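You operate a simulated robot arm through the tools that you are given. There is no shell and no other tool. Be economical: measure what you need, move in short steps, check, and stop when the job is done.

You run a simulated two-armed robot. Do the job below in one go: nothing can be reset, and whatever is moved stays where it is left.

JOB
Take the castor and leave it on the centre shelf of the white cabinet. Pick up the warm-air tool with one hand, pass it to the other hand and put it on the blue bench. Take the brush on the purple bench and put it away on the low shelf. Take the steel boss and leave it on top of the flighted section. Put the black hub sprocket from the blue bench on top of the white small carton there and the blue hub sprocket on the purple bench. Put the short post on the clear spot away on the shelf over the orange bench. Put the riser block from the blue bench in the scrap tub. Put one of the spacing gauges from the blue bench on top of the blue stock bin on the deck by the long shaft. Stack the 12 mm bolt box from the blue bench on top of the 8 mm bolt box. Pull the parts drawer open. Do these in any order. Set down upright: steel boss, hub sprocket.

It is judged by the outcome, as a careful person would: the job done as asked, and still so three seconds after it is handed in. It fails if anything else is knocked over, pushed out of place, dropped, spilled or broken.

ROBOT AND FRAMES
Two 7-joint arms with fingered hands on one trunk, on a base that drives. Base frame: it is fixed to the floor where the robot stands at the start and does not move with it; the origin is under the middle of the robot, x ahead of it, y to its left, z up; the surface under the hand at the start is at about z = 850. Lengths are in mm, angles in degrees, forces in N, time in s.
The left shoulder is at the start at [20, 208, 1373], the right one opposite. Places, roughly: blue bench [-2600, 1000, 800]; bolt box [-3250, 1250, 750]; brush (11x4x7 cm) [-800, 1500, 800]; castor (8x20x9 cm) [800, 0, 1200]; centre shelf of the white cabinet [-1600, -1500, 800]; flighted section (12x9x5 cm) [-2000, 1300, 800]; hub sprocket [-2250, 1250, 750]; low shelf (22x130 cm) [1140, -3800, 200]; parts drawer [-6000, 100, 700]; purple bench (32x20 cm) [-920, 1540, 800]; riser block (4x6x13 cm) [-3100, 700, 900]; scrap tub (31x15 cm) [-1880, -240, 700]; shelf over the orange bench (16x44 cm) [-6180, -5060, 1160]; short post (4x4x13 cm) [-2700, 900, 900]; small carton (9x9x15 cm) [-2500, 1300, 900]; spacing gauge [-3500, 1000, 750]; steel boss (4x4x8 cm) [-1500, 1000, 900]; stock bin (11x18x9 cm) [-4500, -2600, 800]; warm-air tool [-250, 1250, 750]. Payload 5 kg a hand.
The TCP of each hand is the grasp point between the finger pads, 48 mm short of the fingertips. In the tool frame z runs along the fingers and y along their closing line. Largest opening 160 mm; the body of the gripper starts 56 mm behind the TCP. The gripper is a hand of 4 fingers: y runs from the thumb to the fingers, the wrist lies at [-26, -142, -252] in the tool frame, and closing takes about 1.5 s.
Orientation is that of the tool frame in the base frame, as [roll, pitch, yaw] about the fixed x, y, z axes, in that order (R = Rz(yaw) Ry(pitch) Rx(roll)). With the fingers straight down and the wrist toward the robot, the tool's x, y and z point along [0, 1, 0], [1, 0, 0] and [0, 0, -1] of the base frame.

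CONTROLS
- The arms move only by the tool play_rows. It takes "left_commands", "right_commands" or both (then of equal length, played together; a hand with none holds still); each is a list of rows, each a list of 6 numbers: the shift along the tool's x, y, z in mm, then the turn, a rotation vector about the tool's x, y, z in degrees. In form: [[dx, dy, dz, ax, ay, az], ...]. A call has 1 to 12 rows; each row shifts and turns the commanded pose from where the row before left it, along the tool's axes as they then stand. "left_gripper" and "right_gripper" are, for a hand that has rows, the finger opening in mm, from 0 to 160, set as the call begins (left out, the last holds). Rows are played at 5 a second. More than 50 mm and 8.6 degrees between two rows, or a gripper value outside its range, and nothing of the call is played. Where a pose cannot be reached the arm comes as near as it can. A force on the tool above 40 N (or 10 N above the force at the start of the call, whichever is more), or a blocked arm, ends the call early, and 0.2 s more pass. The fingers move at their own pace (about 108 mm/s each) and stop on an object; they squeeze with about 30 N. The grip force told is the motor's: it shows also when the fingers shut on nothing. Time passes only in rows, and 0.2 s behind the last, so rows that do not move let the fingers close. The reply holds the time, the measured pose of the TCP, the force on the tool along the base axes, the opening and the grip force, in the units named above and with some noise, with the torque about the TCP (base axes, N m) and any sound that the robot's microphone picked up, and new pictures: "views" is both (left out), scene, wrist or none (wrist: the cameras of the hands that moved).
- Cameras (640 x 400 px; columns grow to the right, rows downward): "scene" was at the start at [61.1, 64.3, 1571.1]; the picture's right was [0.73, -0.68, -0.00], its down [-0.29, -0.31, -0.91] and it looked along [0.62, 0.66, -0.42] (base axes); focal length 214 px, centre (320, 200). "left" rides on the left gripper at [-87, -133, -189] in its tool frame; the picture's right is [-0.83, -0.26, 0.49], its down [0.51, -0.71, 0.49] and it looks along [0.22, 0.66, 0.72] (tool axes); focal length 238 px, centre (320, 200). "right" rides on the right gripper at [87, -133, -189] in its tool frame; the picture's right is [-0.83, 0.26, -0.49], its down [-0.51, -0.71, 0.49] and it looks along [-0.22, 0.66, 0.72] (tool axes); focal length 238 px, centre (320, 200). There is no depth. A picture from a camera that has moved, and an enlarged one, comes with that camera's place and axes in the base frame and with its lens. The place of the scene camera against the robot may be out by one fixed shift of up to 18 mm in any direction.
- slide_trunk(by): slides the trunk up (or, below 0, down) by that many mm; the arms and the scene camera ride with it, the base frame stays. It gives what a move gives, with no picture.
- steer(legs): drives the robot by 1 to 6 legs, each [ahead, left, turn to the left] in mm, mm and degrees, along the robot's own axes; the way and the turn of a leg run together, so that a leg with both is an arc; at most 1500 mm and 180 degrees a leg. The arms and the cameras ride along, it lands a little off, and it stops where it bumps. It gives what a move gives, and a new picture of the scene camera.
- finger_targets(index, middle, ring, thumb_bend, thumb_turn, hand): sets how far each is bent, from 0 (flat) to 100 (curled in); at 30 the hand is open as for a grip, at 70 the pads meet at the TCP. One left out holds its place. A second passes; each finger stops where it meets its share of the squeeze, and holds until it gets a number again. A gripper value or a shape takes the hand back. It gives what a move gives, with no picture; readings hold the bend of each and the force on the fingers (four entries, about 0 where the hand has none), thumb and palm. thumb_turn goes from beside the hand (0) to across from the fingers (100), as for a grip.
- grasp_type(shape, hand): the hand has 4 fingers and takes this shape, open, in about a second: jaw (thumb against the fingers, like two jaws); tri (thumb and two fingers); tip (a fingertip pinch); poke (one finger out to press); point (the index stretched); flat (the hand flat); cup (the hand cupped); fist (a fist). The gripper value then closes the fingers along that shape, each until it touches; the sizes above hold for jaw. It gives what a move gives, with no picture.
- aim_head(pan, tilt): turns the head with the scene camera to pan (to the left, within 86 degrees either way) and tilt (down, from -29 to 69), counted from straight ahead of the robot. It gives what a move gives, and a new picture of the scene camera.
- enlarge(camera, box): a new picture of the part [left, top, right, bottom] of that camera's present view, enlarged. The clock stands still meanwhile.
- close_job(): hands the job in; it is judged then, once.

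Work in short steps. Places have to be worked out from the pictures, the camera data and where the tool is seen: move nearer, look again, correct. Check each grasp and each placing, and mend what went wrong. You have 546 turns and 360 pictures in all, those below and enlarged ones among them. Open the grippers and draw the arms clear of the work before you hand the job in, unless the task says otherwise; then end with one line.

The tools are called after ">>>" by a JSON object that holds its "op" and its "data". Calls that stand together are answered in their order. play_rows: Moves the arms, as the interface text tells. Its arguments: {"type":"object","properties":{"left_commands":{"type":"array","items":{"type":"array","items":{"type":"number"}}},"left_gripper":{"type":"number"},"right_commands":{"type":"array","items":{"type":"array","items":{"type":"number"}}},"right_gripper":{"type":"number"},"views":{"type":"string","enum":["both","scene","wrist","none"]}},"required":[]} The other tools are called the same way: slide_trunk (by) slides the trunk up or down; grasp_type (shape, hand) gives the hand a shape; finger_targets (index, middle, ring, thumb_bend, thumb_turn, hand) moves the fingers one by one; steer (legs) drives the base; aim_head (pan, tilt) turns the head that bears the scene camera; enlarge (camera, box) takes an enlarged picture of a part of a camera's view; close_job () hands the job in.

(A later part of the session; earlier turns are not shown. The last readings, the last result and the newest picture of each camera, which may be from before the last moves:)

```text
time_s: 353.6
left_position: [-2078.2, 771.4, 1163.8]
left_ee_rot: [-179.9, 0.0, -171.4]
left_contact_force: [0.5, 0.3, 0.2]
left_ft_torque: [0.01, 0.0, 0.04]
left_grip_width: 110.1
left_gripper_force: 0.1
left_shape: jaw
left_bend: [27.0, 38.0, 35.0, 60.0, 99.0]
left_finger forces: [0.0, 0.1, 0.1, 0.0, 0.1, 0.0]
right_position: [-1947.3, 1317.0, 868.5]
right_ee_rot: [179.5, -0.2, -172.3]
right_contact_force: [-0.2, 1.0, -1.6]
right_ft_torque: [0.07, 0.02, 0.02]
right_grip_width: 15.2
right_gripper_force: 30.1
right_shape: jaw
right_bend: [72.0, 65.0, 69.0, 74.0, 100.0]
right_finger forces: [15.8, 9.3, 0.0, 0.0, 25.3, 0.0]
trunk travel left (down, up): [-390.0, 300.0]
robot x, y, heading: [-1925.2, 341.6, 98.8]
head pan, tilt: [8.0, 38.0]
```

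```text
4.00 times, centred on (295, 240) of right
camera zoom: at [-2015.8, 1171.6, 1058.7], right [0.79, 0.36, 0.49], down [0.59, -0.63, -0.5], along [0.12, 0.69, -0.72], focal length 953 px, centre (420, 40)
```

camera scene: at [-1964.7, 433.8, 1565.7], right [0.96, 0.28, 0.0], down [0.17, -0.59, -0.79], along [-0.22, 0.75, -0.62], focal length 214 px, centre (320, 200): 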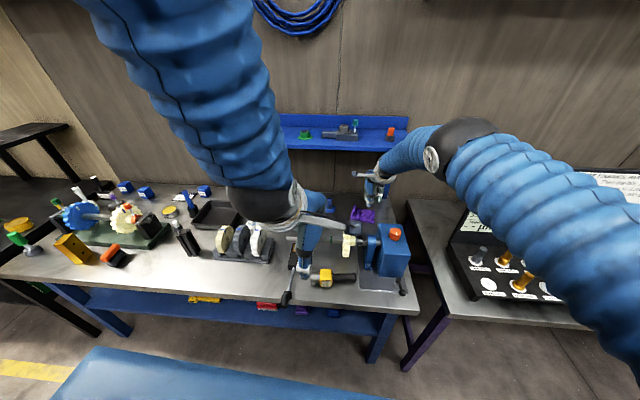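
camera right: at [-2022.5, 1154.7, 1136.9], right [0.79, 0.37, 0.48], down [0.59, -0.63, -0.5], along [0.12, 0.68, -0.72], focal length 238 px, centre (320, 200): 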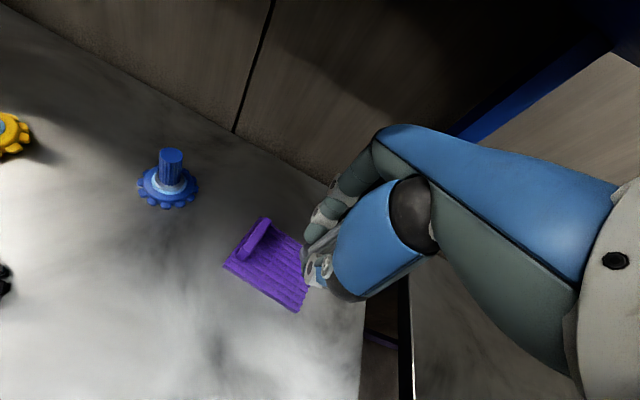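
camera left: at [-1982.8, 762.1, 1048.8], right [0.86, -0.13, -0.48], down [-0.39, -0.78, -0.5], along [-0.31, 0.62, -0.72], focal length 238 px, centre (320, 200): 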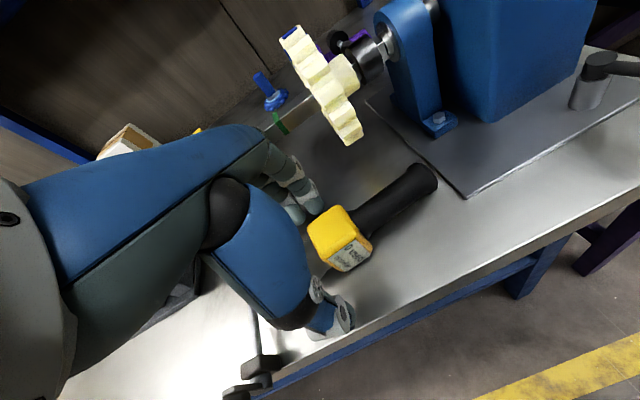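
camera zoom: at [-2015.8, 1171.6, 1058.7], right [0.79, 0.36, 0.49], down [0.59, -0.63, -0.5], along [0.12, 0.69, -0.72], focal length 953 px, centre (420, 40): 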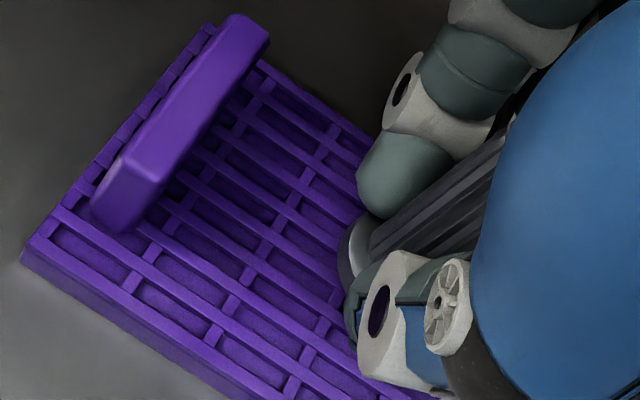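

Continue a few mm.

>>> {"op": "play_rows", "data": {"right_commands": [[0, 0, 2.5, 0, 0, 0], [0, 0, 2.5, 0, 0, 0], [0, 0, 2.5, 0, 0, 0], [0, 0, 0, 0, 0, 0]], "views": "none"}}

```text
time_s: 354.6
left_position: [-2078.8, 767.7, 1164.9]
left_ee_rot: [179.8, 0.1, -171.4]
left_contact_force: [-0.6, -0.3, -0.5]
left_ft_torque: [0.0, -0.01, 0.01]
left_grip_width: 110.1
left_gripper_force: 0.0
left_shape: jaw
left_bend: [27.0, 38.0, 35.0, 60.0, 99.0]
left_finger forces: [0.1, 0.0, 0.1, 0.0, 0.0, 0.0]
right_position: [-1949.0, 1315.5, 868.1]
right_ee_rot: [179.2, -0.2, -172.2]
right_contact_force: [0.1, 1.0, 24.5]
right_ft_torque: [0.67, -0.13, -0.01]
right_grip_width: 16.1
right_gripper_force: 30.2
right_shape: jaw
right_bend: [72.0, 65.0, 69.0, 74.0, 100.0]
right_finger forces: [22.0, 19.4, 0.0, 0.0, 30.4, 0.1]
trunk travel left (down, up): [-390.0, 300.0]
robot x, y, heading: [-1928.6, 341.2, 98.7]
head pan, tilt: [8.0, 38.0]
```

Contact. Open the hand gently.

>>> {"op": "play_rows", "data": {"right_commands": [[0, 0, -1, 0, 0, 0], [0, 0, 0, 0, 0, 0], [0, 0, 0, 0, 0, 0], [0, 0, 0, 0, 0, 0]], "right_gripper": 70, "views": "none"}}

>>> {"op": "enlarge", "data": {"camera": "right", "box": [240, 190, 350, 290]}}

```text
time_s: 355.6
left_position: [-2078.0, 769.8, 1165.0]
left_ee_rot: [-180.0, 0.1, -171.3]
left_contact_force: [0.0, -0.1, -0.5]
left_ft_torque: [0.0, 0.04, -0.02]
left_grip_width: 110.1
left_gripper_force: 0.1
left_shape: jaw
left_bend: [27.0, 38.0, 35.0, 60.0, 99.0]
left_finger forces: [0.0, 0.0, 0.0, 0.0, 0.1, 0.1]
right_position: [-1946.5, 1313.9, 863.7]
right_ee_rot: [179.5, -0.3, -172.2]
right_contact_force: [-1.0, 4.0, 12.3]
right_ft_torque: [-0.37, 0.12, -0.05]
right_grip_width: 67.1
right_gripper_force: 0.1
right_shape: jaw
right_bend: [74.0, 48.0, 45.0, 74.0, 100.0]
right_finger forces: [0.0, 0.0, 0.0, 0.0, 12.4, 0.1]
trunk travel left (down, up): [-390.0, 300.0]
robot x, y, heading: [-1928.4, 338.4, 98.6]
head pan, tilt: [8.0, 38.0]
```

```text
4.00 times, centred on (295, 240) of right
camera zoom: at [-2015.3, 1169.6, 1052.4], right [0.79, 0.37, 0.49], down [0.59, -0.63, -0.5], along [0.12, 0.68, -0.72], focal length 953 px, centre (420, 40)
```

zoom: 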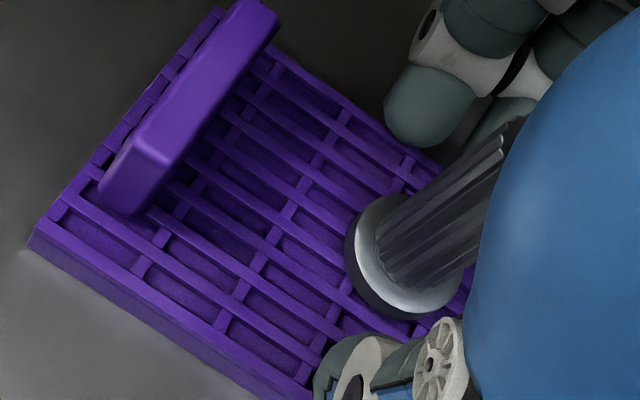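

Boss stands upright. Withdraw straight up.

>>> {"op": "play_rows", "data": {"right_commands": [[0, 0, -8, 0, 0, 0], [0, 0, -15, 0, 0, 0], [0, 0, -25, 0, 0, 0], [0, 0, -40, 0, 0, 0], [0, -10, -30, 0, 0, 0], [0, -40, -10, 0, 0, 0], [0, -40, -10, 0, 0, 0]], "views": "wrist"}}

```text
time_s: 357.2
left_position: [-2079.5, 767.4, 1163.7]
left_ee_rot: [179.9, 0.0, -171.3]
left_contact_force: [-0.3, -0.6, 0.1]
left_ft_torque: [0.08, -0.03, -0.01]
left_grip_width: 109.8
left_gripper_force: 0.1
left_shape: jaw
left_bend: [27.0, 38.0, 35.0, 60.0, 99.0]
left_finger forces: [0.0, 0.0, 0.0, 0.0, 0.0, 0.0]
right_position: [-1935.8, 1222.3, 1000.9]
right_ee_rot: [179.4, -0.1, -172.2]
right_contact_force: [0.0, -1.1, 1.0]
right_ft_torque: [0.04, -0.02, 0.01]
right_grip_width: 70.2
right_gripper_force: 0.0
right_shape: jaw
right_bend: [74.0, 48.0, 45.0, 72.0, 100.0]
right_finger forces: [0.1, 0.1, 0.0, 0.1, 0.0, 0.1]
trunk travel left (down, up): [-390.0, 300.0]
robot x, y, heading: [-1929.6, 342.1, 98.6]
head pan, tilt: [8.0, 38.0]
camera right: at [-2003.6, 1077.8, 1190.0], right [0.79, 0.36, 0.49], down [0.6, -0.63, -0.5], along [0.12, 0.69, -0.72], focal length 238 px, centre (320, 200)
```

right: 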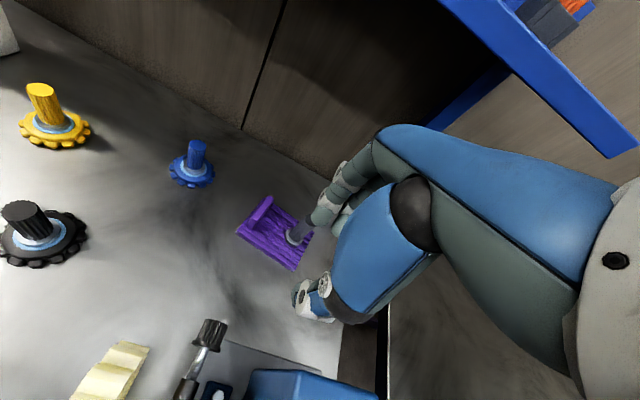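

Boss placed. Next the blue hub sprocket at ≈(-2153,1306), hub top z≈885. Shift the base left.

>>> {"op": "steer", "data": {"legs": [[18, 200, 0]]}}

>>> {"op": "enlarge", "data": {"camera": "right", "box": [0, 0, 640, 400]}}

```text
time_s: 358.8
left_position: [-2275.6, 758.6, 1164.9]
left_ee_rot: [179.9, 0.1, -171.2]
left_contact_force: [-0.8, 0.2, -0.3]
left_ft_torque: [0.02, -0.09, -0.01]
left_grip_width: 109.5
left_gripper_force: 0.0
left_shape: jaw
left_bend: [27.0, 38.0, 35.0, 60.0, 99.0]
left_finger forces: [0.0, 0.0, 0.0, 0.0, 0.0, 0.0]
right_position: [-2135.4, 1211.1, 999.7]
right_ee_rot: [179.5, -0.2, -172.1]
right_contact_force: [-1.5, -0.3, 0.2]
right_ft_torque: [-0.01, -0.1, -0.01]
right_grip_width: 70.0
right_gripper_force: 0.1
right_shape: jaw
right_bend: [74.0, 48.0, 45.0, 72.0, 100.0]
right_finger forces: [0.1, 0.0, 0.0, 0.1, 0.1, 0.0]
trunk travel left (down, up): [-390.0, 300.0]
robot x, y, heading: [-2120.7, 331.3, 98.6]
head pan, tilt: [8.0, 38.0]
camera scene: at [-2163.1, 420.5, 1565.8], right [0.96, 0.29, 0.0], down [0.18, -0.59, -0.79], along [-0.22, 0.76, -0.62], focal length 214 px, centre (320, 200)
```

scene: 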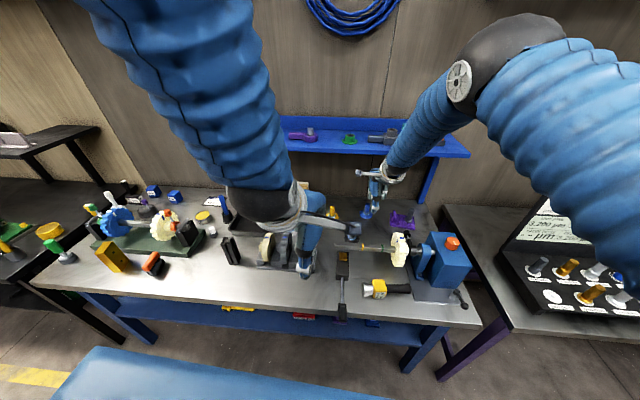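

```text
1.00 times, centred on (320, 200) of right (not enlarged: the box is as wide or as high as the picture)
camera zoom: at [-2202.2, 1068.0, 1188.7], right [0.79, 0.37, 0.49], down [0.6, -0.63, -0.5], along [0.12, 0.68, -0.72], focal length 238 px, centre (320, 200)
```

zoom: 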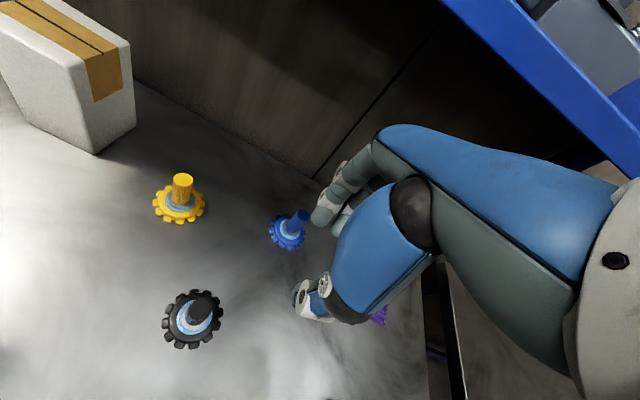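

Blue sprocket axis ≈(-2162,1318), hub top ≈862. Lower to 930, move forward above it and look.

>>> {"op": "play_rows", "data": {"right_commands": [[0, 0, 35, 0, 0, 0], [0, 0, 35, 0, 0, 0], [4, 36, 0, 0, 0, 0], [4, 36, 0, 0, 0, 0], [4, 36, 0, 0, 0, 0]], "right_gripper": 80, "views": "wrist"}}

```text
time_s: 360.0
left_position: [-2274.2, 759.9, 1163.7]
left_ee_rot: [-179.9, 0.0, -171.3]
left_contact_force: [0.1, 1.4, -0.2]
left_ft_torque: [-0.15, 0.11, -0.04]
left_grip_width: 110.2
left_gripper_force: 0.0
left_shape: jaw
left_bend: [27.0, 38.0, 35.0, 60.0, 99.0]
left_finger forces: [0.1, 0.0, 0.0, 0.0, 0.0, 0.1]
right_position: [-2161.0, 1317.9, 932.2]
right_ee_rot: [179.5, -0.3, -172.0]
right_contact_force: [-0.7, 2.3, 5.8]
right_ft_torque: [-0.36, -0.21, 0.05]
right_grip_width: 79.6
right_gripper_force: 0.0
right_shape: jaw
right_bend: [74.0, 45.0, 42.0, 69.0, 100.0]
right_finger forces: [0.1, 0.1, 0.0, 0.0, 0.0, 0.0]
trunk travel left (down, up): [-390.0, 300.0]
robot x, y, heading: [-2126.3, 329.9, 98.3]
head pan, tilt: [8.0, 38.0]
camera right: at [-2228.3, 1174.4, 1121.2], right [0.79, 0.37, 0.48], down [0.6, -0.63, -0.5], along [0.12, 0.69, -0.72], focal length 238 px, centre (320, 200)
```

right: 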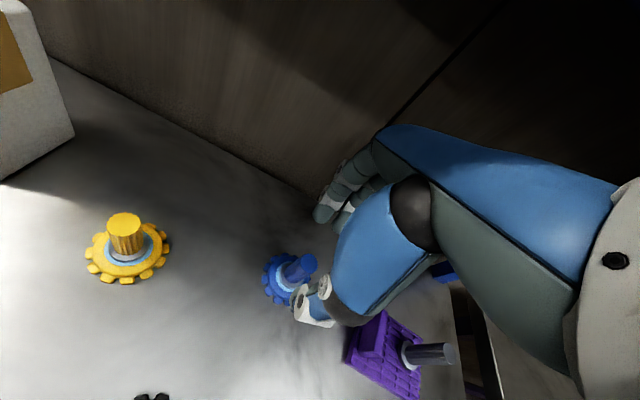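

Aligned within a few mm. Descend to z≈868.

>>> {"op": "play_rows", "data": {"right_commands": [[0, -3, 20, 0, 0, 0], [0, 0, 20, 0, 0, 0], [0, 0, 15, 0, 0, 0], [0, 0, 8, 0, 0, 0]], "right_gripper": 70, "views": "wrist"}}

```text
time_s: 361.0
left_position: [-2276.1, 759.1, 1164.2]
left_ee_rot: [-179.9, 0.0, -171.3]
left_contact_force: [0.3, 0.1, -0.2]
left_ft_torque: [-0.05, 0.04, -0.02]
left_grip_width: 109.8
left_gripper_force: 0.1
left_shape: jaw
left_bend: [27.0, 38.0, 35.0, 60.0, 99.0]
left_finger forces: [0.0, 0.0, 0.0, 0.0, 0.0, 0.0]
right_position: [-2155.7, 1309.4, 869.7]
right_ee_rot: [179.6, -0.2, -172.0]
right_contact_force: [0.6, -0.6, -0.1]
right_ft_torque: [-0.03, 0.05, 0.03]
right_grip_width: 70.4
right_gripper_force: 0.0
right_shape: jaw
right_bend: [74.0, 47.0, 45.0, 72.0, 100.0]
right_finger forces: [0.0, 0.0, 0.0, 0.0, 0.0, 0.0]
right hand out of reach, approached as far as the arm can: row 3
trunk travel left (down, up): [-390.0, 300.0]
robot x, y, heading: [-2126.3, 328.7, 98.6]
head pan, tilt: [8.0, 38.0]
camera right: at [-2224.5, 1164.3, 1058.2], right [0.79, 0.37, 0.48], down [0.6, -0.63, -0.5], along [0.12, 0.68, -0.72], focal length 238 px, centre (320, 200)
```

right: 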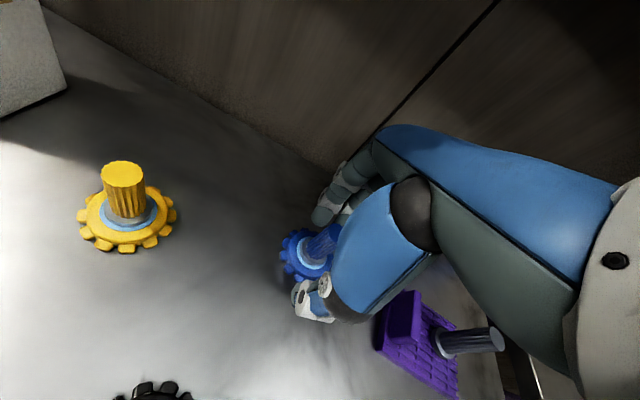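

Hub lies between the fingers; close.

>>> {"op": "play_rows", "data": {"right_commands": [[0, 0, 0, 0, 0, 0], [0, 0, 0, 0, 0, 0], [0, 0, 0, 0, 0, 0], [0, 0, 0, 0, 0, 0], [0, 0, 0, 0, 0, 0], [0, 0, 0, 0, 0, 0]], "right_gripper": 5, "views": "wrist"}}

```text
time_s: 362.4
left_position: [-2274.6, 758.4, 1164.7]
left_ee_rot: [-179.9, 0.1, -171.4]
left_contact_force: [1.3, 0.0, -0.2]
left_ft_torque: [0.01, -0.02, 0.02]
left_grip_width: 110.1
left_gripper_force: 0.1
left_shape: jaw
left_bend: [27.0, 38.0, 35.0, 60.0, 99.0]
left_finger forces: [0.1, 0.0, 0.0, 0.1, 0.1, 0.0]
right_position: [-2157.1, 1308.5, 870.9]
right_ee_rot: [179.5, -0.2, -172.1]
right_contact_force: [0.5, -1.3, 0.7]
right_ft_torque: [0.04, 0.02, -0.04]
right_grip_width: 12.7
right_gripper_force: 29.9
right_shape: jaw
right_bend: [72.0, 68.0, 70.0, 73.0, 100.0]
right_finger forces: [15.9, 7.0, 0.1, 0.0, 25.0, 0.1]
trunk travel left (down, up): [-390.0, 300.0]
robot x, y, heading: [-2124.4, 331.6, 98.4]
head pan, tilt: [8.0, 38.0]
camera right: at [-2225.2, 1163.8, 1059.1], right [0.79, 0.37, 0.49], down [0.6, -0.63, -0.5], along [0.12, 0.68, -0.72], focal length 238 px, centre (320, 200)
```

right: 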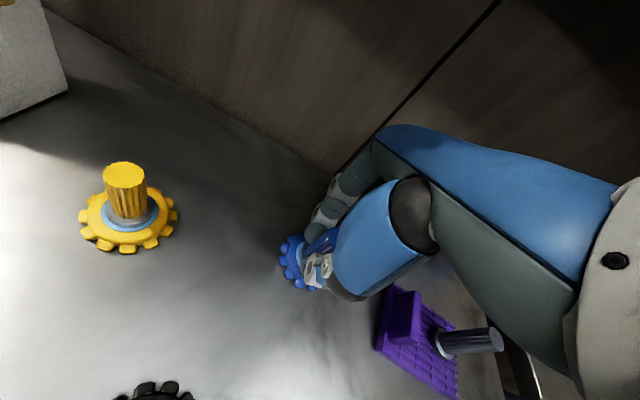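

Gripped (12.7 mm). Lift and retract under the shelf.

>>> {"op": "play_rows", "data": {"right_commands": [[0, 0, -20, 0, 0, 0], [0, -5, -30, 0, 0, 0], [0, -30, -25, 0, 0, 0], [0, -40, -10, 0, 0, 0], [0, -40, -20, 0, 0, 0], [0, -30, -40, 0, 0, 0], [0, -20, -45, 0, 0, 0]], "views": "wrist"}}

```text
time_s: 364.0
left_position: [-2274.9, 756.9, 1165.8]
left_ee_rot: [179.9, 0.0, -171.2]
left_contact_force: [0.6, -1.4, 0.5]
left_ft_torque: [0.12, 0.05, 0.07]
left_grip_width: 109.9
left_gripper_force: 0.1
left_shape: jaw
left_bend: [27.0, 38.0, 35.0, 60.0, 99.0]
left_finger forces: [0.1, 0.0, 0.1, 0.0, 0.0, 0.1]
right_position: [-2132.4, 1138.6, 1057.0]
right_ee_rot: [179.6, -0.2, -172.1]
right_contact_force: [-0.2, -2.2, -3.8]
right_ft_torque: [0.25, 0.06, -0.03]
right_grip_width: 12.9
right_gripper_force: 29.6
right_shape: jaw
right_bend: [72.0, 68.0, 70.0, 74.0, 100.0]
right_finger forces: [16.8, 7.7, 0.0, 0.1, 24.8, 0.1]
trunk travel left (down, up): [-390.0, 300.0]
robot x, y, heading: [-2125.2, 329.9, 98.6]
head pan, tilt: [8.0, 38.0]
camera right: at [-2200.8, 995.7, 1246.3], right [0.79, 0.37, 0.49], down [0.6, -0.63, -0.5], along [0.12, 0.68, -0.72], focal length 238 px, centre (320, 200)
```

right: 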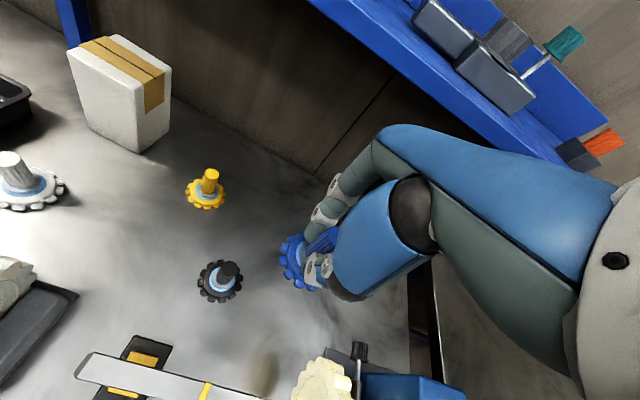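

Held. Retract, raise, and carry it to the purple bench.

>>> {"op": "play_rows", "data": {"right_commands": [[0, -40, -25, 0, 0, 0], [0, -40, -25, 0, 0, 0], [0, -40, -25, 0, 0, 0], [0, -30, -35, 0, 0, 0], [0, 0, -40, 0, 0, 0]], "views": "none"}}

>>> {"op": "steer", "data": {"legs": [[-110, 0, 0], [0, -1060, 0], [200, 0, 0]]}}

>>> {"op": "aim_head", "data": {"pan": -8, "tilt": 42}}

```text
time_s: 365.2
left_position: [-2275.8, 759.4, 1165.5]
left_ee_rot: [180.0, 0.0, -171.3]
left_contact_force: [0.6, 0.1, 0.1]
left_ft_torque: [-0.02, -0.01, 0.02]
left_grip_width: 110.0
left_gripper_force: 0.0
left_shape: jaw
left_bend: [27.0, 38.0, 35.0, 60.0, 99.0]
left_finger forces: [0.0, 0.0, 0.0, 0.1, 0.0, 0.1]
right_position: [-2112.7, 992.1, 1203.3]
right_ee_rot: [179.7, -0.2, -172.1]
right_contact_force: [0.4, -1.6, -3.6]
right_ft_torque: [0.06, 0.03, 0.0]
right_grip_width: 13.0
right_gripper_force: 30.9
right_shape: jaw
right_bend: [72.0, 68.0, 70.0, 74.0, 100.0]
right_finger forces: [17.1, 8.0, 0.1, 0.0, 24.6, 0.0]
trunk travel left (down, up): [-390.0, 300.0]
robot x, y, heading: [-2125.3, 331.2, 98.5]
head pan, tilt: [8.0, 38.0]
```

```text
time_s: 372.6
left_position: [-1244.7, 1002.5, 1164.5]
left_ee_rot: [180.0, 0.0, -171.1]
left_contact_force: [0.1, 0.8, 1.0]
left_ft_torque: [-0.06, -0.02, 0.01]
left_grip_width: 110.1
left_gripper_force: 0.1
left_shape: jaw
left_bend: [27.0, 38.0, 35.0, 60.0, 99.0]
left_finger forces: [0.1, 0.0, 0.0, 0.0, 0.0, 0.1]
right_position: [-1082.6, 1237.9, 1205.2]
right_ee_rot: [179.4, -0.2, -171.9]
right_contact_force: [0.8, -13.1, 1.2]
right_ft_torque: [0.45, 0.01, -0.19]
right_grip_width: 11.5
right_gripper_force: 29.7
right_shape: jaw
right_bend: [72.0, 70.0, 70.0, 74.0, 100.0]
right_finger forces: [17.9, 28.1, 0.0, 0.0, 27.3, 0.1]
trunk travel left (down, up): [-390.0, 300.0]
robot x, y, heading: [-1093.3, 576.8, 98.7]
head pan, tilt: [8.0, 38.0]
camera scene: at [-1130.2, 663.8, 1566.0], right [0.96, 0.29, 0.0], down [0.18, -0.59, -0.79], along [-0.23, 0.76, -0.62], focal length 214 px, centre (320, 200)
```

scene: 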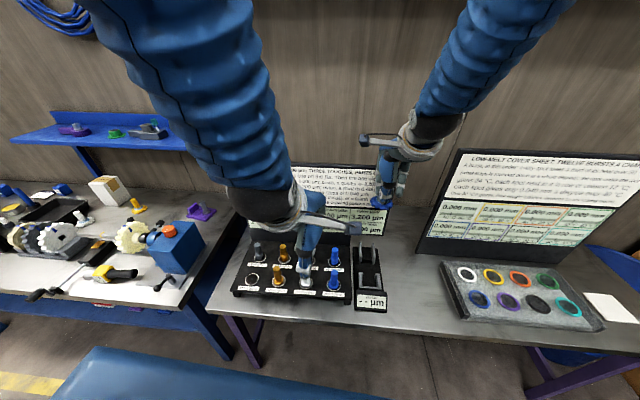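

```text
time_s: 373.4
left_position: [-1245.3, 1002.6, 1164.9]
left_ee_rot: [179.9, 0.1, -171.1]
left_contact_force: [-0.5, -0.6, 0.8]
left_ft_torque: [0.04, 0.0, 0.0]
left_grip_width: 109.9
left_gripper_force: 0.0
left_shape: jaw
left_bend: [27.0, 38.0, 35.0, 60.0, 99.0]
left_finger forces: [0.0, 0.0, 0.1, 0.1, 0.0, 0.0]
right_position: [-1082.8, 1237.6, 1204.7]
right_ee_rot: [179.5, -0.2, -172.0]
right_contact_force: [0.9, -14.8, -3.7]
right_ft_torque: [0.22, 0.08, -0.09]
right_grip_width: 11.2
right_gripper_force: 29.8
right_shape: jaw
right_bend: [72.0, 70.0, 70.0, 74.0, 100.0]
right_finger forces: [18.3, 26.0, 0.0, 0.1, 27.4, 0.2]
trunk travel left (down, up): [-390.0, 300.0]
robot x, y, heading: [-1090.3, 574.4, 98.7]
head pan, tilt: [-8.0, 42.0]
camera scene: at [-1106.4, 664.0, 1560.1], right [1.0, 0.01, 0.0], down [0.01, -0.67, -0.74], along [-0.01, 0.74, -0.67], focal length 214 px, centre (320, 200)
```

scene: 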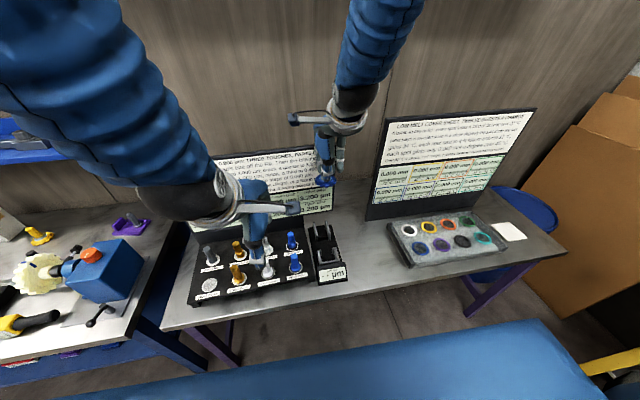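

The sprocket is pressing something (15 N) – likely sign1's top edge. Back off at once.

>>> {"op": "steer", "data": {"legs": [[-160, 0, 0]]}}

>>> {"op": "enlarge", "data": {"camera": "scene", "box": [160, 100, 480, 300]}}

>>> {"op": "enlarge", "data": {"camera": "right", "box": [0, 0, 640, 400]}}

```text
time_s: 374.8
left_position: [-1219.4, 844.3, 1164.0]
left_ee_rot: [-179.9, 0.1, -171.2]
left_contact_force: [-0.6, 0.2, 0.6]
left_ft_torque: [0.06, 0.0, -0.02]
left_grip_width: 109.9
left_gripper_force: 0.2
left_shape: jaw
left_bend: [27.0, 38.0, 35.0, 60.0, 99.0]
left_finger forces: [0.1, 0.0, 0.0, 0.0, 0.1, 0.0]
right_position: [-1057.6, 1078.9, 1204.1]
right_ee_rot: [179.4, -0.1, -172.1]
right_contact_force: [0.0, -0.3, -0.2]
right_ft_torque: [0.04, -0.04, 0.02]
right_grip_width: 12.4
right_gripper_force: 29.9
right_shape: jaw
right_bend: [72.0, 69.0, 70.0, 74.0, 100.0]
right_finger forces: [20.7, 11.2, 0.0, 0.0, 24.5, 0.0]
trunk travel left (down, up): [-390.0, 300.0]
robot x, y, heading: [-1070.8, 416.5, 98.4]
head pan, tilt: [-8.0, 42.0]
camera scene: at [-1081.9, 506.7, 1560.0], right [1.0, 0.01, 0.0], down [0.01, -0.67, -0.74], along [-0.01, 0.74, -0.67], focal length 214 px, centre (320, 200)
```

scene: 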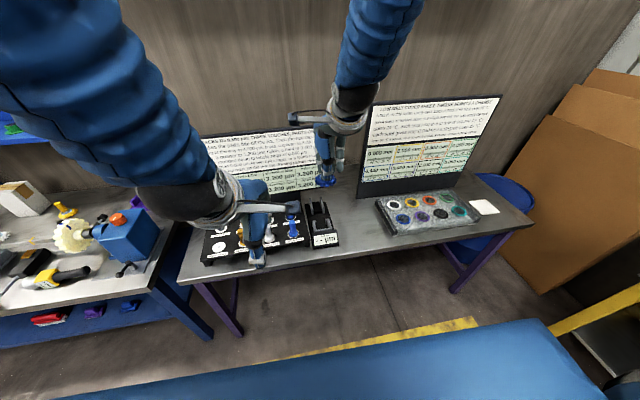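

```text
2.00 times, centred on (320, 200) of scene
camera zoom: at [-1081.9, 506.7, 1560.0], right [1.0, 0.01, 0.0], down [0.01, -0.67, -0.74], along [-0.01, 0.74, -0.67], focal length 429 px, centre (320, 200)
```

zoom: 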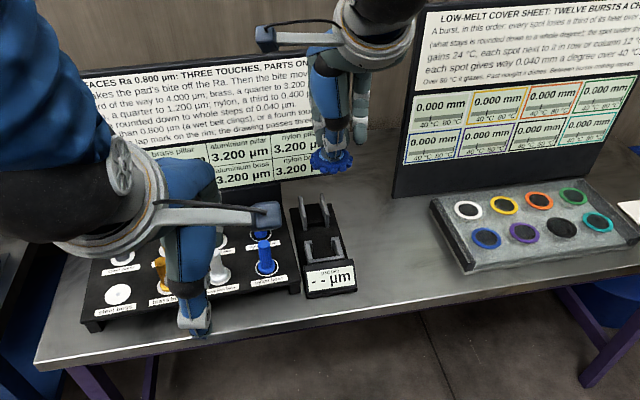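

```text
1.00 times, centred on (320, 200) of right (not enlarged: the box is as wide or as high as the picture)
camera zoom: at [-1124.6, 935.2, 1393.1], right [0.79, 0.37, 0.49], down [0.6, -0.63, -0.5], along [0.12, 0.69, -0.72], focal length 238 px, centre (320, 200)
```

zoom: 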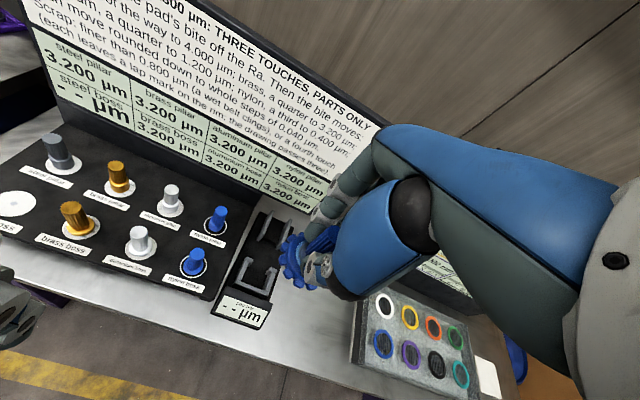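

Sign intact, hand free. Free spot between the gauge and tray at ≈(-868,1155). Move over it.

>>> {"op": "play_rows", "data": {"right_commands": [[-40, 11, 20, 0, 0, 0], [-40, 11, 20, 0, 0, 0], [-40, 11, 20, 0, 0, 0], [-40, 11, 20, 0, 0, 0], [-40, 14, 20, 0, 0, 0], [0, 0, 45, 0, 0, 0], [0, 0, 45, 0, 0, 0]], "views": "both"}}

```text
time_s: 376.4
left_position: [-1220.0, 846.2, 1163.5]
left_ee_rot: [-180.0, 0.0, -171.2]
left_contact_force: [0.2, 0.3, -0.3]
left_ft_torque: [-0.07, 0.11, 0.01]
left_grip_width: 110.2
left_gripper_force: 0.1
left_shape: jaw
left_bend: [27.0, 38.0, 35.0, 60.0, 99.0]
left_finger forces: [0.1, 0.0, 0.0, 0.0, 0.0, 0.1]
right_position: [-866.5, 1170.9, 1015.3]
right_ee_rot: [179.3, -0.4, -172.0]
right_contact_force: [0.3, 1.9, 0.8]
right_ft_torque: [-0.25, 0.03, 0.02]
right_grip_width: 12.3
right_gripper_force: 29.7
right_shape: jaw
right_bend: [72.0, 69.0, 70.0, 74.0, 100.0]
right_finger forces: [20.4, 11.2, 0.0, 0.0, 24.2, 0.0]
trunk travel left (down, up): [-390.0, 300.0]
robot x, y, heading: [-1064.7, 415.9, 98.5]
head pan, tilt: [-8.0, 42.0]
camera scene: at [-1080.6, 508.9, 1559.8], right [1.0, 0.01, 0.0], down [0.01, -0.67, -0.74], along [-0.01, 0.74, -0.67], focal length 214 px, centre (320, 200)
camera right: at [-933.6, 1026.0, 1203.1], right [0.79, 0.37, 0.49], down [0.6, -0.63, -0.5], along [0.12, 0.69, -0.72], focal length 238 px, centre (320, 200)
```

scene: 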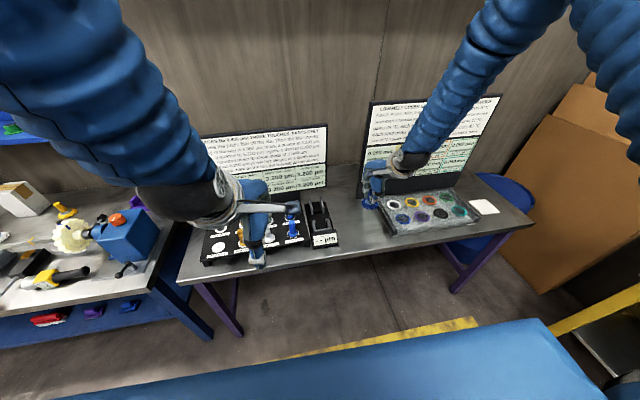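
right: 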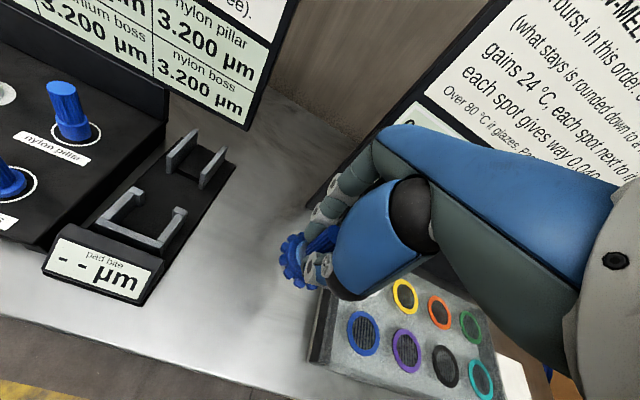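

Clear on both sides. Descend near the bench.

>>> {"op": "play_rows", "data": {"right_commands": [[15, 0, 35, 0, 0, 0], [0, 0, 40, 0, 0, 0], [0, 0, 40, 0, 0, 0], [0, 0, 20, 0, 0, 0]], "views": "wrist"}}

>>> {"op": "play_rows", "data": {"right_commands": [[0, 0, 4, 0, 0, 0], [0, 0, 4, 0, 0, 0], [0, 0, 0, 0, 0, 0]], "views": "none"}}

```text
time_s: 377.4
left_position: [-1220.2, 844.3, 1163.5]
left_ee_rot: [-180.0, 0.0, -171.2]
left_contact_force: [0.2, 0.5, 0.4]
left_ft_torque: [-0.01, 0.0, 0.01]
left_grip_width: 110.1
left_gripper_force: 0.1
left_shape: jaw
left_bend: [27.0, 38.0, 35.0, 60.0, 99.0]
left_finger forces: [0.0, 0.1, 0.1, 0.0, 0.0, 0.0]
right_position: [-884.2, 1167.5, 879.8]
right_ee_rot: [179.5, -0.2, -172.1]
right_contact_force: [0.5, 1.2, -1.1]
right_ft_torque: [-0.1, -0.03, 0.01]
right_grip_width: 12.2
right_gripper_force: 30.3
right_shape: jaw
right_bend: [72.0, 69.0, 70.0, 74.0, 100.0]
right_finger forces: [20.4, 11.3, 0.0, 0.0, 24.3, 0.0]
trunk travel left (down, up): [-390.0, 300.0]
robot x, y, heading: [-1062.9, 416.8, 98.6]
head pan, tilt: [-8.0, 42.0]
camera right: at [-950.9, 1022.8, 1068.5], right [0.79, 0.37, 0.49], down [0.6, -0.63, -0.5], along [0.12, 0.69, -0.72], focal length 238 px, centre (320, 200)
```

right: 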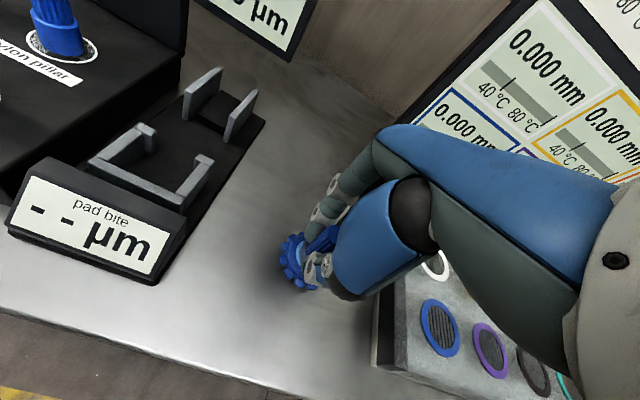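

```text
time_s: 378.2
left_position: [-1220.7, 844.5, 1164.2]
left_ee_rot: [180.0, 0.2, -171.3]
left_contact_force: [-0.9, 0.6, 0.0]
left_ft_torque: [-0.02, 0.02, 0.01]
left_grip_width: 109.8
left_gripper_force: 0.1
left_shape: jaw
left_bend: [27.0, 38.0, 35.0, 60.0, 99.0]
left_finger forces: [0.0, 0.1, 0.0, 0.1, 0.0, 0.0]
right_position: [-884.5, 1166.9, 871.1]
right_ee_rot: [179.4, -0.2, -172.0]
right_contact_force: [-0.2, 0.6, -2.1]
right_ft_torque: [-0.02, -0.01, 0.02]
right_grip_width: 11.9
right_gripper_force: 30.5
right_shape: jaw
right_bend: [72.0, 69.0, 70.0, 74.0, 100.0]
right_finger forces: [20.4, 11.3, 0.0, 0.0, 24.4, 0.1]
trunk travel left (down, up): [-390.0, 300.0]
robot x, y, heading: [-1066.8, 415.2, 98.5]
head pan, tilt: [-8.0, 42.0]
```

Check the sprocket's attitude closely.

>>> {"op": "enlarge", "data": {"camera": "right", "box": [250, 200, 370, 320]}}

>>> {"op": "play_rows", "data": {"right_commands": [[0, 0, 3, 0, 0, 0], [0, 0, 3, 0, 0, 0], [0, 0, 0, 0, 0, 0]], "views": "none"}}

```text
3.33 times, centred on (310, 260) of right
camera zoom: at [-951.3, 1022.4, 1059.9], right [0.79, 0.37, 0.49], down [0.6, -0.63, -0.5], along [0.12, 0.69, -0.72], focal length 794 px, centre (353, 0)
```

zoom: 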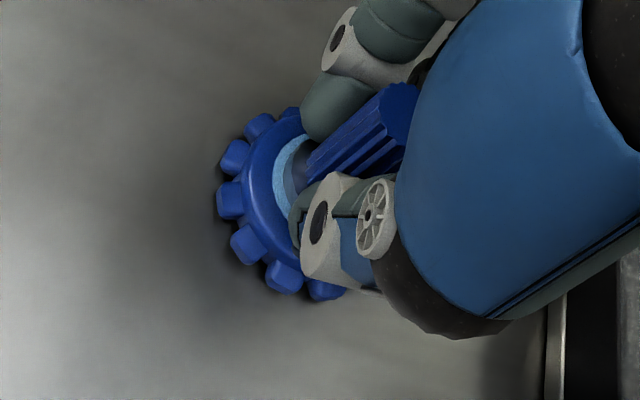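

```text
time_s: 379.0
left_position: [-1220.2, 843.2, 1165.2]
left_ee_rot: [-180.0, 0.0, -171.2]
left_contact_force: [0.8, -0.4, -0.2]
left_ft_torque: [0.01, 0.0, 0.02]
left_grip_width: 110.0
left_gripper_force: 0.1
left_shape: jaw
left_bend: [27.0, 38.0, 35.0, 60.0, 99.0]
left_finger forces: [0.1, 0.0, 0.1, 0.0, 0.1, 0.0]
right_position: [-885.1, 1166.9, 868.2]
right_ee_rot: [179.1, -0.3, -172.1]
right_contact_force: [4.9, -1.9, 26.0]
right_ft_torque: [0.16, -0.06, -0.09]
right_grip_width: 13.3
right_gripper_force: 30.1
right_shape: jaw
right_bend: [72.0, 71.0, 70.0, 74.0, 100.0]
right_finger forces: [22.3, 15.2, 0.1, 0.0, 31.5, 0.0]
trunk travel left (down, up): [-390.0, 300.0]
robot x, y, heading: [-1069.3, 417.8, 98.5]
head pan, tilt: [-8.0, 42.0]
```

Contact (26 N) and upright. Release and rise.

>>> {"op": "play_rows", "data": {"right_commands": [[0, 0, -1, 0, 0, 0], [0, 0, 0, 0, 0, 0], [0, 0, 0, 0, 0, 0], [0, 0, 0, 0, 0, 0]], "right_gripper": 75, "views": "none"}}

>>> {"op": "play_rows", "data": {"right_commands": [[0, 0, -15, 0, 0, 0], [0, 0, -35, 0, 0, 0], [0, 0, -40, 0, 0, 0], [0, 0, -40, 0, 0, 0], [0, -20, -40, 0, 0, 0], [0, -20, -40, 0, 0, 0], [20, -20, -40, 0, 0, 0]], "views": "wrist"}}

```text
time_s: 380.0
left_position: [-1220.1, 844.3, 1165.0]
left_ee_rot: [180.0, 0.1, -171.2]
left_contact_force: [-0.8, 0.3, 0.0]
left_ft_torque: [-0.01, -0.01, -0.02]
left_grip_width: 109.7
left_gripper_force: 0.0
left_shape: jaw
left_bend: [27.0, 38.0, 35.0, 60.0, 99.0]
left_finger forces: [0.0, 0.0, 0.0, 0.0, 0.1, 0.0]
right_position: [-884.7, 1167.2, 866.5]
right_ee_rot: [179.5, -0.2, -172.0]
right_contact_force: [-0.5, -1.0, -1.3]
right_ft_torque: [-0.03, 0.01, 0.02]
right_grip_width: 74.6
right_gripper_force: 0.1
right_shape: jaw
right_bend: [74.0, 46.0, 43.0, 71.0, 100.0]
right_finger forces: [0.0, 0.0, 0.0, 0.1, 0.1, 0.0]
trunk travel left (down, up): [-390.0, 300.0]
robot x, y, heading: [-1067.7, 413.5, 98.3]
head pan, tilt: [-8.0, 42.0]
```

```text
time_s: 381.6
left_position: [-1222.4, 841.2, 1165.5]
left_ee_rot: [179.9, 0.1, -171.2]
left_contact_force: [-1.3, -0.9, 1.0]
left_ft_torque: [0.16, -0.08, 0.0]
left_grip_width: 109.8
left_gripper_force: 0.2
left_shape: jaw
left_bend: [27.0, 38.0, 35.0, 60.0, 99.0]
left_finger forces: [0.1, 0.0, 0.0, 0.1, 0.0, 0.0]
right_position: [-896.7, 1102.0, 1119.9]
right_ee_rot: [179.4, -0.1, -172.0]
right_contact_force: [-1.8, -2.7, -0.5]
right_ft_torque: [0.16, -0.11, -0.05]
right_grip_width: 74.9
right_gripper_force: 0.1
right_shape: jaw
right_bend: [74.0, 46.0, 43.0, 71.0, 100.0]
right_finger forces: [0.1, 0.0, 0.1, 0.1, 0.0, 0.1]
trunk travel left (down, up): [-390.0, 300.0]
robot x, y, heading: [-1068.0, 415.0, 98.7]
head pan, tilt: [-8.0, 42.0]
camera right: at [-965.1, 957.2, 1308.6], right [0.79, 0.37, 0.49], down [0.6, -0.63, -0.5], along [0.12, 0.69, -0.72], focal length 238 px, centre (320, 200)
```

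right: 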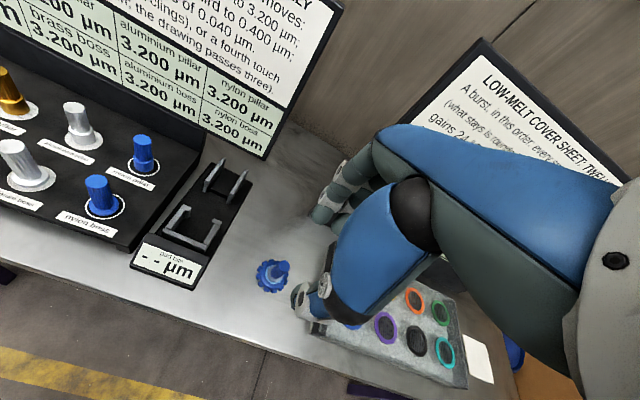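

Blue sprocket stands on the purple bench. Return to the blue bench for the black sprocket.

>>> {"op": "steer", "data": {"legs": [[-40, 0, 0], [0, 1230, 0]]}}

>>> {"op": "enlarge", "data": {"camera": "right", "box": [0, 0, 640, 400]}}

```text
time_s: 388.4
left_position: [-2455.5, 612.2, 1163.5]
left_ee_rot: [179.9, 0.0, -170.9]
left_contact_force: [0.0, -0.6, -0.9]
left_ft_torque: [0.04, -0.04, -0.01]
left_grip_width: 110.2
left_gripper_force: 0.1
left_shape: jaw
left_bend: [27.0, 38.0, 35.0, 60.0, 99.0]
left_finger forces: [0.0, 0.1, 0.1, 0.0, 0.0, 0.1]
right_position: [-2131.8, 874.7, 1119.2]
right_ee_rot: [179.4, -0.1, -171.8]
right_contact_force: [0.4, -0.4, 1.4]
right_ft_torque: [0.03, -0.02, -0.01]
right_grip_width: 74.5
right_gripper_force: 0.0
right_shape: jaw
right_bend: [74.0, 46.0, 43.0, 71.0, 100.0]
right_finger forces: [0.0, 0.0, 0.0, 0.1, 0.1, 0.0]
trunk travel left (down, up): [-390.0, 300.0]
robot x, y, heading: [-2300.6, 190.3, 99.0]
head pan, tilt: [-8.0, 42.0]
camera scene: at [-2316.5, 276.7, 1559.9], right [1.0, 0.02, 0.0], down [0.01, -0.67, -0.74], along [-0.01, 0.74, -0.67], focal length 214 px, centre (320, 200)
```

scene: 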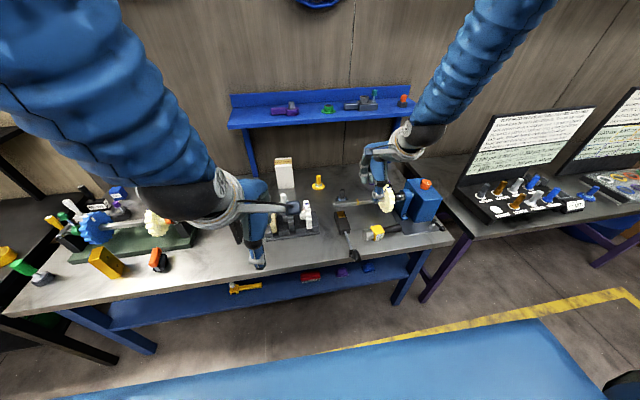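

```text
1.00 times, centred on (320, 200) of right (not enlarged: the box is as wide or as high as the picture)
camera zoom: at [-2198.8, 730.1, 1307.2], right [0.79, 0.37, 0.49], down [0.6, -0.63, -0.5], along [0.12, 0.69, -0.72], focal length 238 px, centre (320, 200)
```

zoom: 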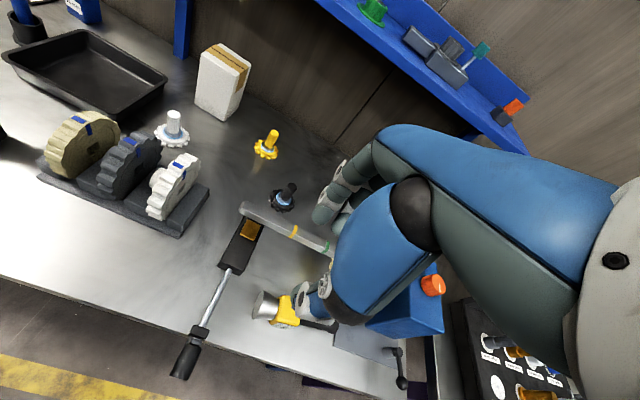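

Black sprocket at ≈(-2206,1129). Move forward 80 and bring the right hand above it.

>>> {"op": "steer", "data": {"legs": [[80, 0, 0]]}}

>>> {"op": "play_rows", "data": {"right_commands": [[7.3, 36.5, 20, 0, 0, 0], [7.3, 36.5, 20, 0, 0, 0], [7.3, 36.5, 20, 0, 0, 0], [7.3, 36.5, 20, 0, 0, 0], [7.3, 36.5, 20, 0, 0, 0]], "right_gripper": 80, "views": "wrist"}}

```text
time_s: 389.5
left_position: [-2467.0, 693.2, 1164.0]
left_ee_rot: [-179.9, 0.2, -171.1]
left_contact_force: [-0.7, 1.0, -0.4]
left_ft_torque: [-0.09, -0.02, -0.01]
left_grip_width: 109.8
left_gripper_force: 0.0
left_shape: jaw
left_bend: [27.0, 38.0, 35.0, 60.0, 99.0]
left_finger forces: [0.0, 0.0, 0.0, 0.0, 0.0, 0.0]
right_position: [-2143.0, 955.4, 1116.7]
right_ee_rot: [179.6, -0.3, -171.9]
right_contact_force: [-0.1, 1.5, -0.6]
right_ft_torque: [-0.09, -0.02, 0.0]
right_grip_width: 74.9
right_gripper_force: 0.1
right_shape: jaw
right_bend: [74.0, 46.0, 43.0, 71.0, 100.0]
right_finger forces: [0.1, 0.1, 0.1, 0.1, 0.0, 0.1]
trunk travel left (down, up): [-390.0, 300.0]
robot x, y, heading: [-2313.3, 262.8, 98.8]
head pan, tilt: [-8.0, 42.0]
camera scene: at [-2328.6, 357.1, 1559.8], right [1.0, 0.01, 0.0], down [0.01, -0.67, -0.74], along [-0.01, 0.74, -0.67], focal length 214 px, centre (320, 200)
```

scene: 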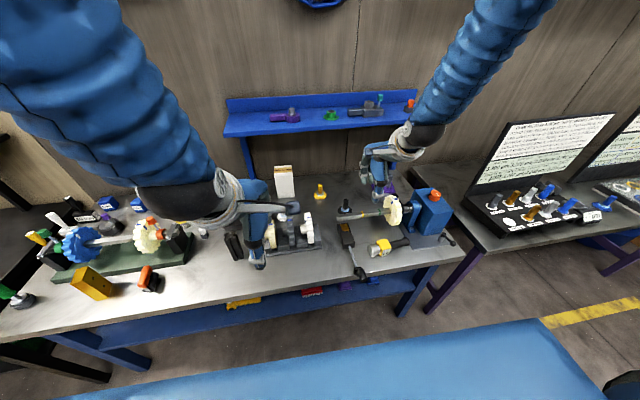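

```text
time_s: 390.7
left_position: [-2468.4, 693.4, 1162.9]
left_ee_rot: [-179.9, 0.2, -171.1]
left_contact_force: [0.1, 1.0, -0.6]
left_ft_torque: [-0.08, 0.0, -0.06]
left_grip_width: 110.2
left_gripper_force: 0.2
left_shape: jaw
left_bend: [27.0, 38.0, 35.0, 60.0, 99.0]
left_finger forces: [0.0, 0.1, 0.0, 0.0, 0.1, 0.1]
right_position: [-2206.1, 1130.8, 1017.0]
right_ee_rot: [179.6, -0.1, -172.0]
right_contact_force: [0.6, 0.6, -1.0]
right_ft_torque: [-0.1, 0.02, 0.06]
right_grip_width: 79.7
right_gripper_force: 0.1
right_shape: jaw
right_bend: [74.0, 45.0, 42.0, 69.0, 100.0]
right_finger forces: [0.0, 0.0, 0.1, 0.0, 0.1, 0.0]
trunk travel left (down, up): [-390.0, 300.0]
robot x, y, heading: [-2315.4, 260.9, 98.9]
head pan, tilt: [-8.0, 42.0]
camera right: at [-2273.0, 986.5, 1206.3], right [0.79, 0.37, 0.49], down [0.6, -0.63, -0.5], along [0.12, 0.68, -0.72], focal length 238 px, centre (320, 200)
```

right: 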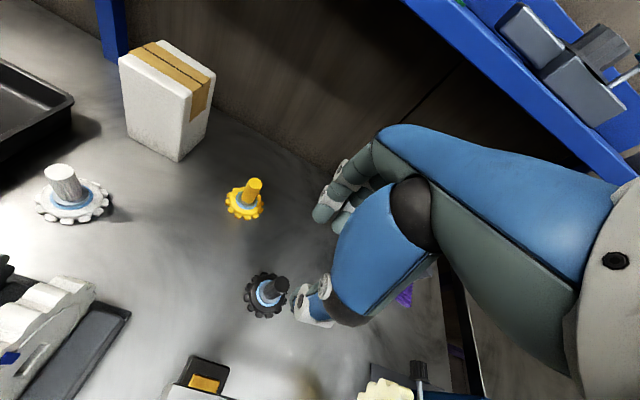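

Correct −10 mm in y and descend to the hub.

>>> {"op": "play_rows", "data": {"right_commands": [[0, -10, 35, 0, 0, 0], [0, 0, 40, 0, 0, 0], [0, 0, 40, 0, 0, 0], [0, 0, 34, 0, 0, 0]], "right_gripper": 75, "views": "wrist"}}

```text
time_s: 391.7
left_position: [-2467.3, 693.4, 1164.6]
left_ee_rot: [180.0, 0.0, -171.1]
left_contact_force: [0.5, 0.0, 0.5]
left_ft_torque: [-0.07, 0.05, -0.05]
left_grip_width: 109.8
left_gripper_force: 0.1
left_shape: jaw
left_bend: [27.0, 38.0, 35.0, 60.0, 99.0]
left_finger forces: [0.1, 0.0, 0.0, 0.0, 0.0, 0.0]
right_position: [-2204.6, 1121.8, 869.4]
right_ee_rot: [179.5, -0.3, -171.9]
right_contact_force: [0.1, 1.9, 0.8]
right_ft_torque: [-0.22, -0.03, 0.03]
right_grip_width: 75.4
right_gripper_force: 0.0
right_shape: jaw
right_bend: [74.0, 46.0, 43.0, 71.0, 100.0]
right_finger forces: [0.0, 0.0, 0.0, 0.1, 0.0, 0.0]
trunk travel left (down, up): [-390.0, 300.0]
robot x, y, heading: [-2312.5, 261.4, 98.9]
head pan, tilt: [-8.0, 42.0]
camera right: at [-2270.8, 976.7, 1058.6], right [0.79, 0.37, 0.49], down [0.6, -0.63, -0.5], along [0.12, 0.69, -0.72], focal length 238 px, centre (320, 200)
```

right: 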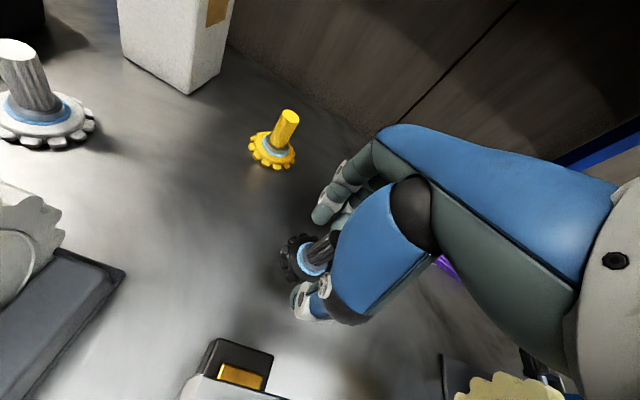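

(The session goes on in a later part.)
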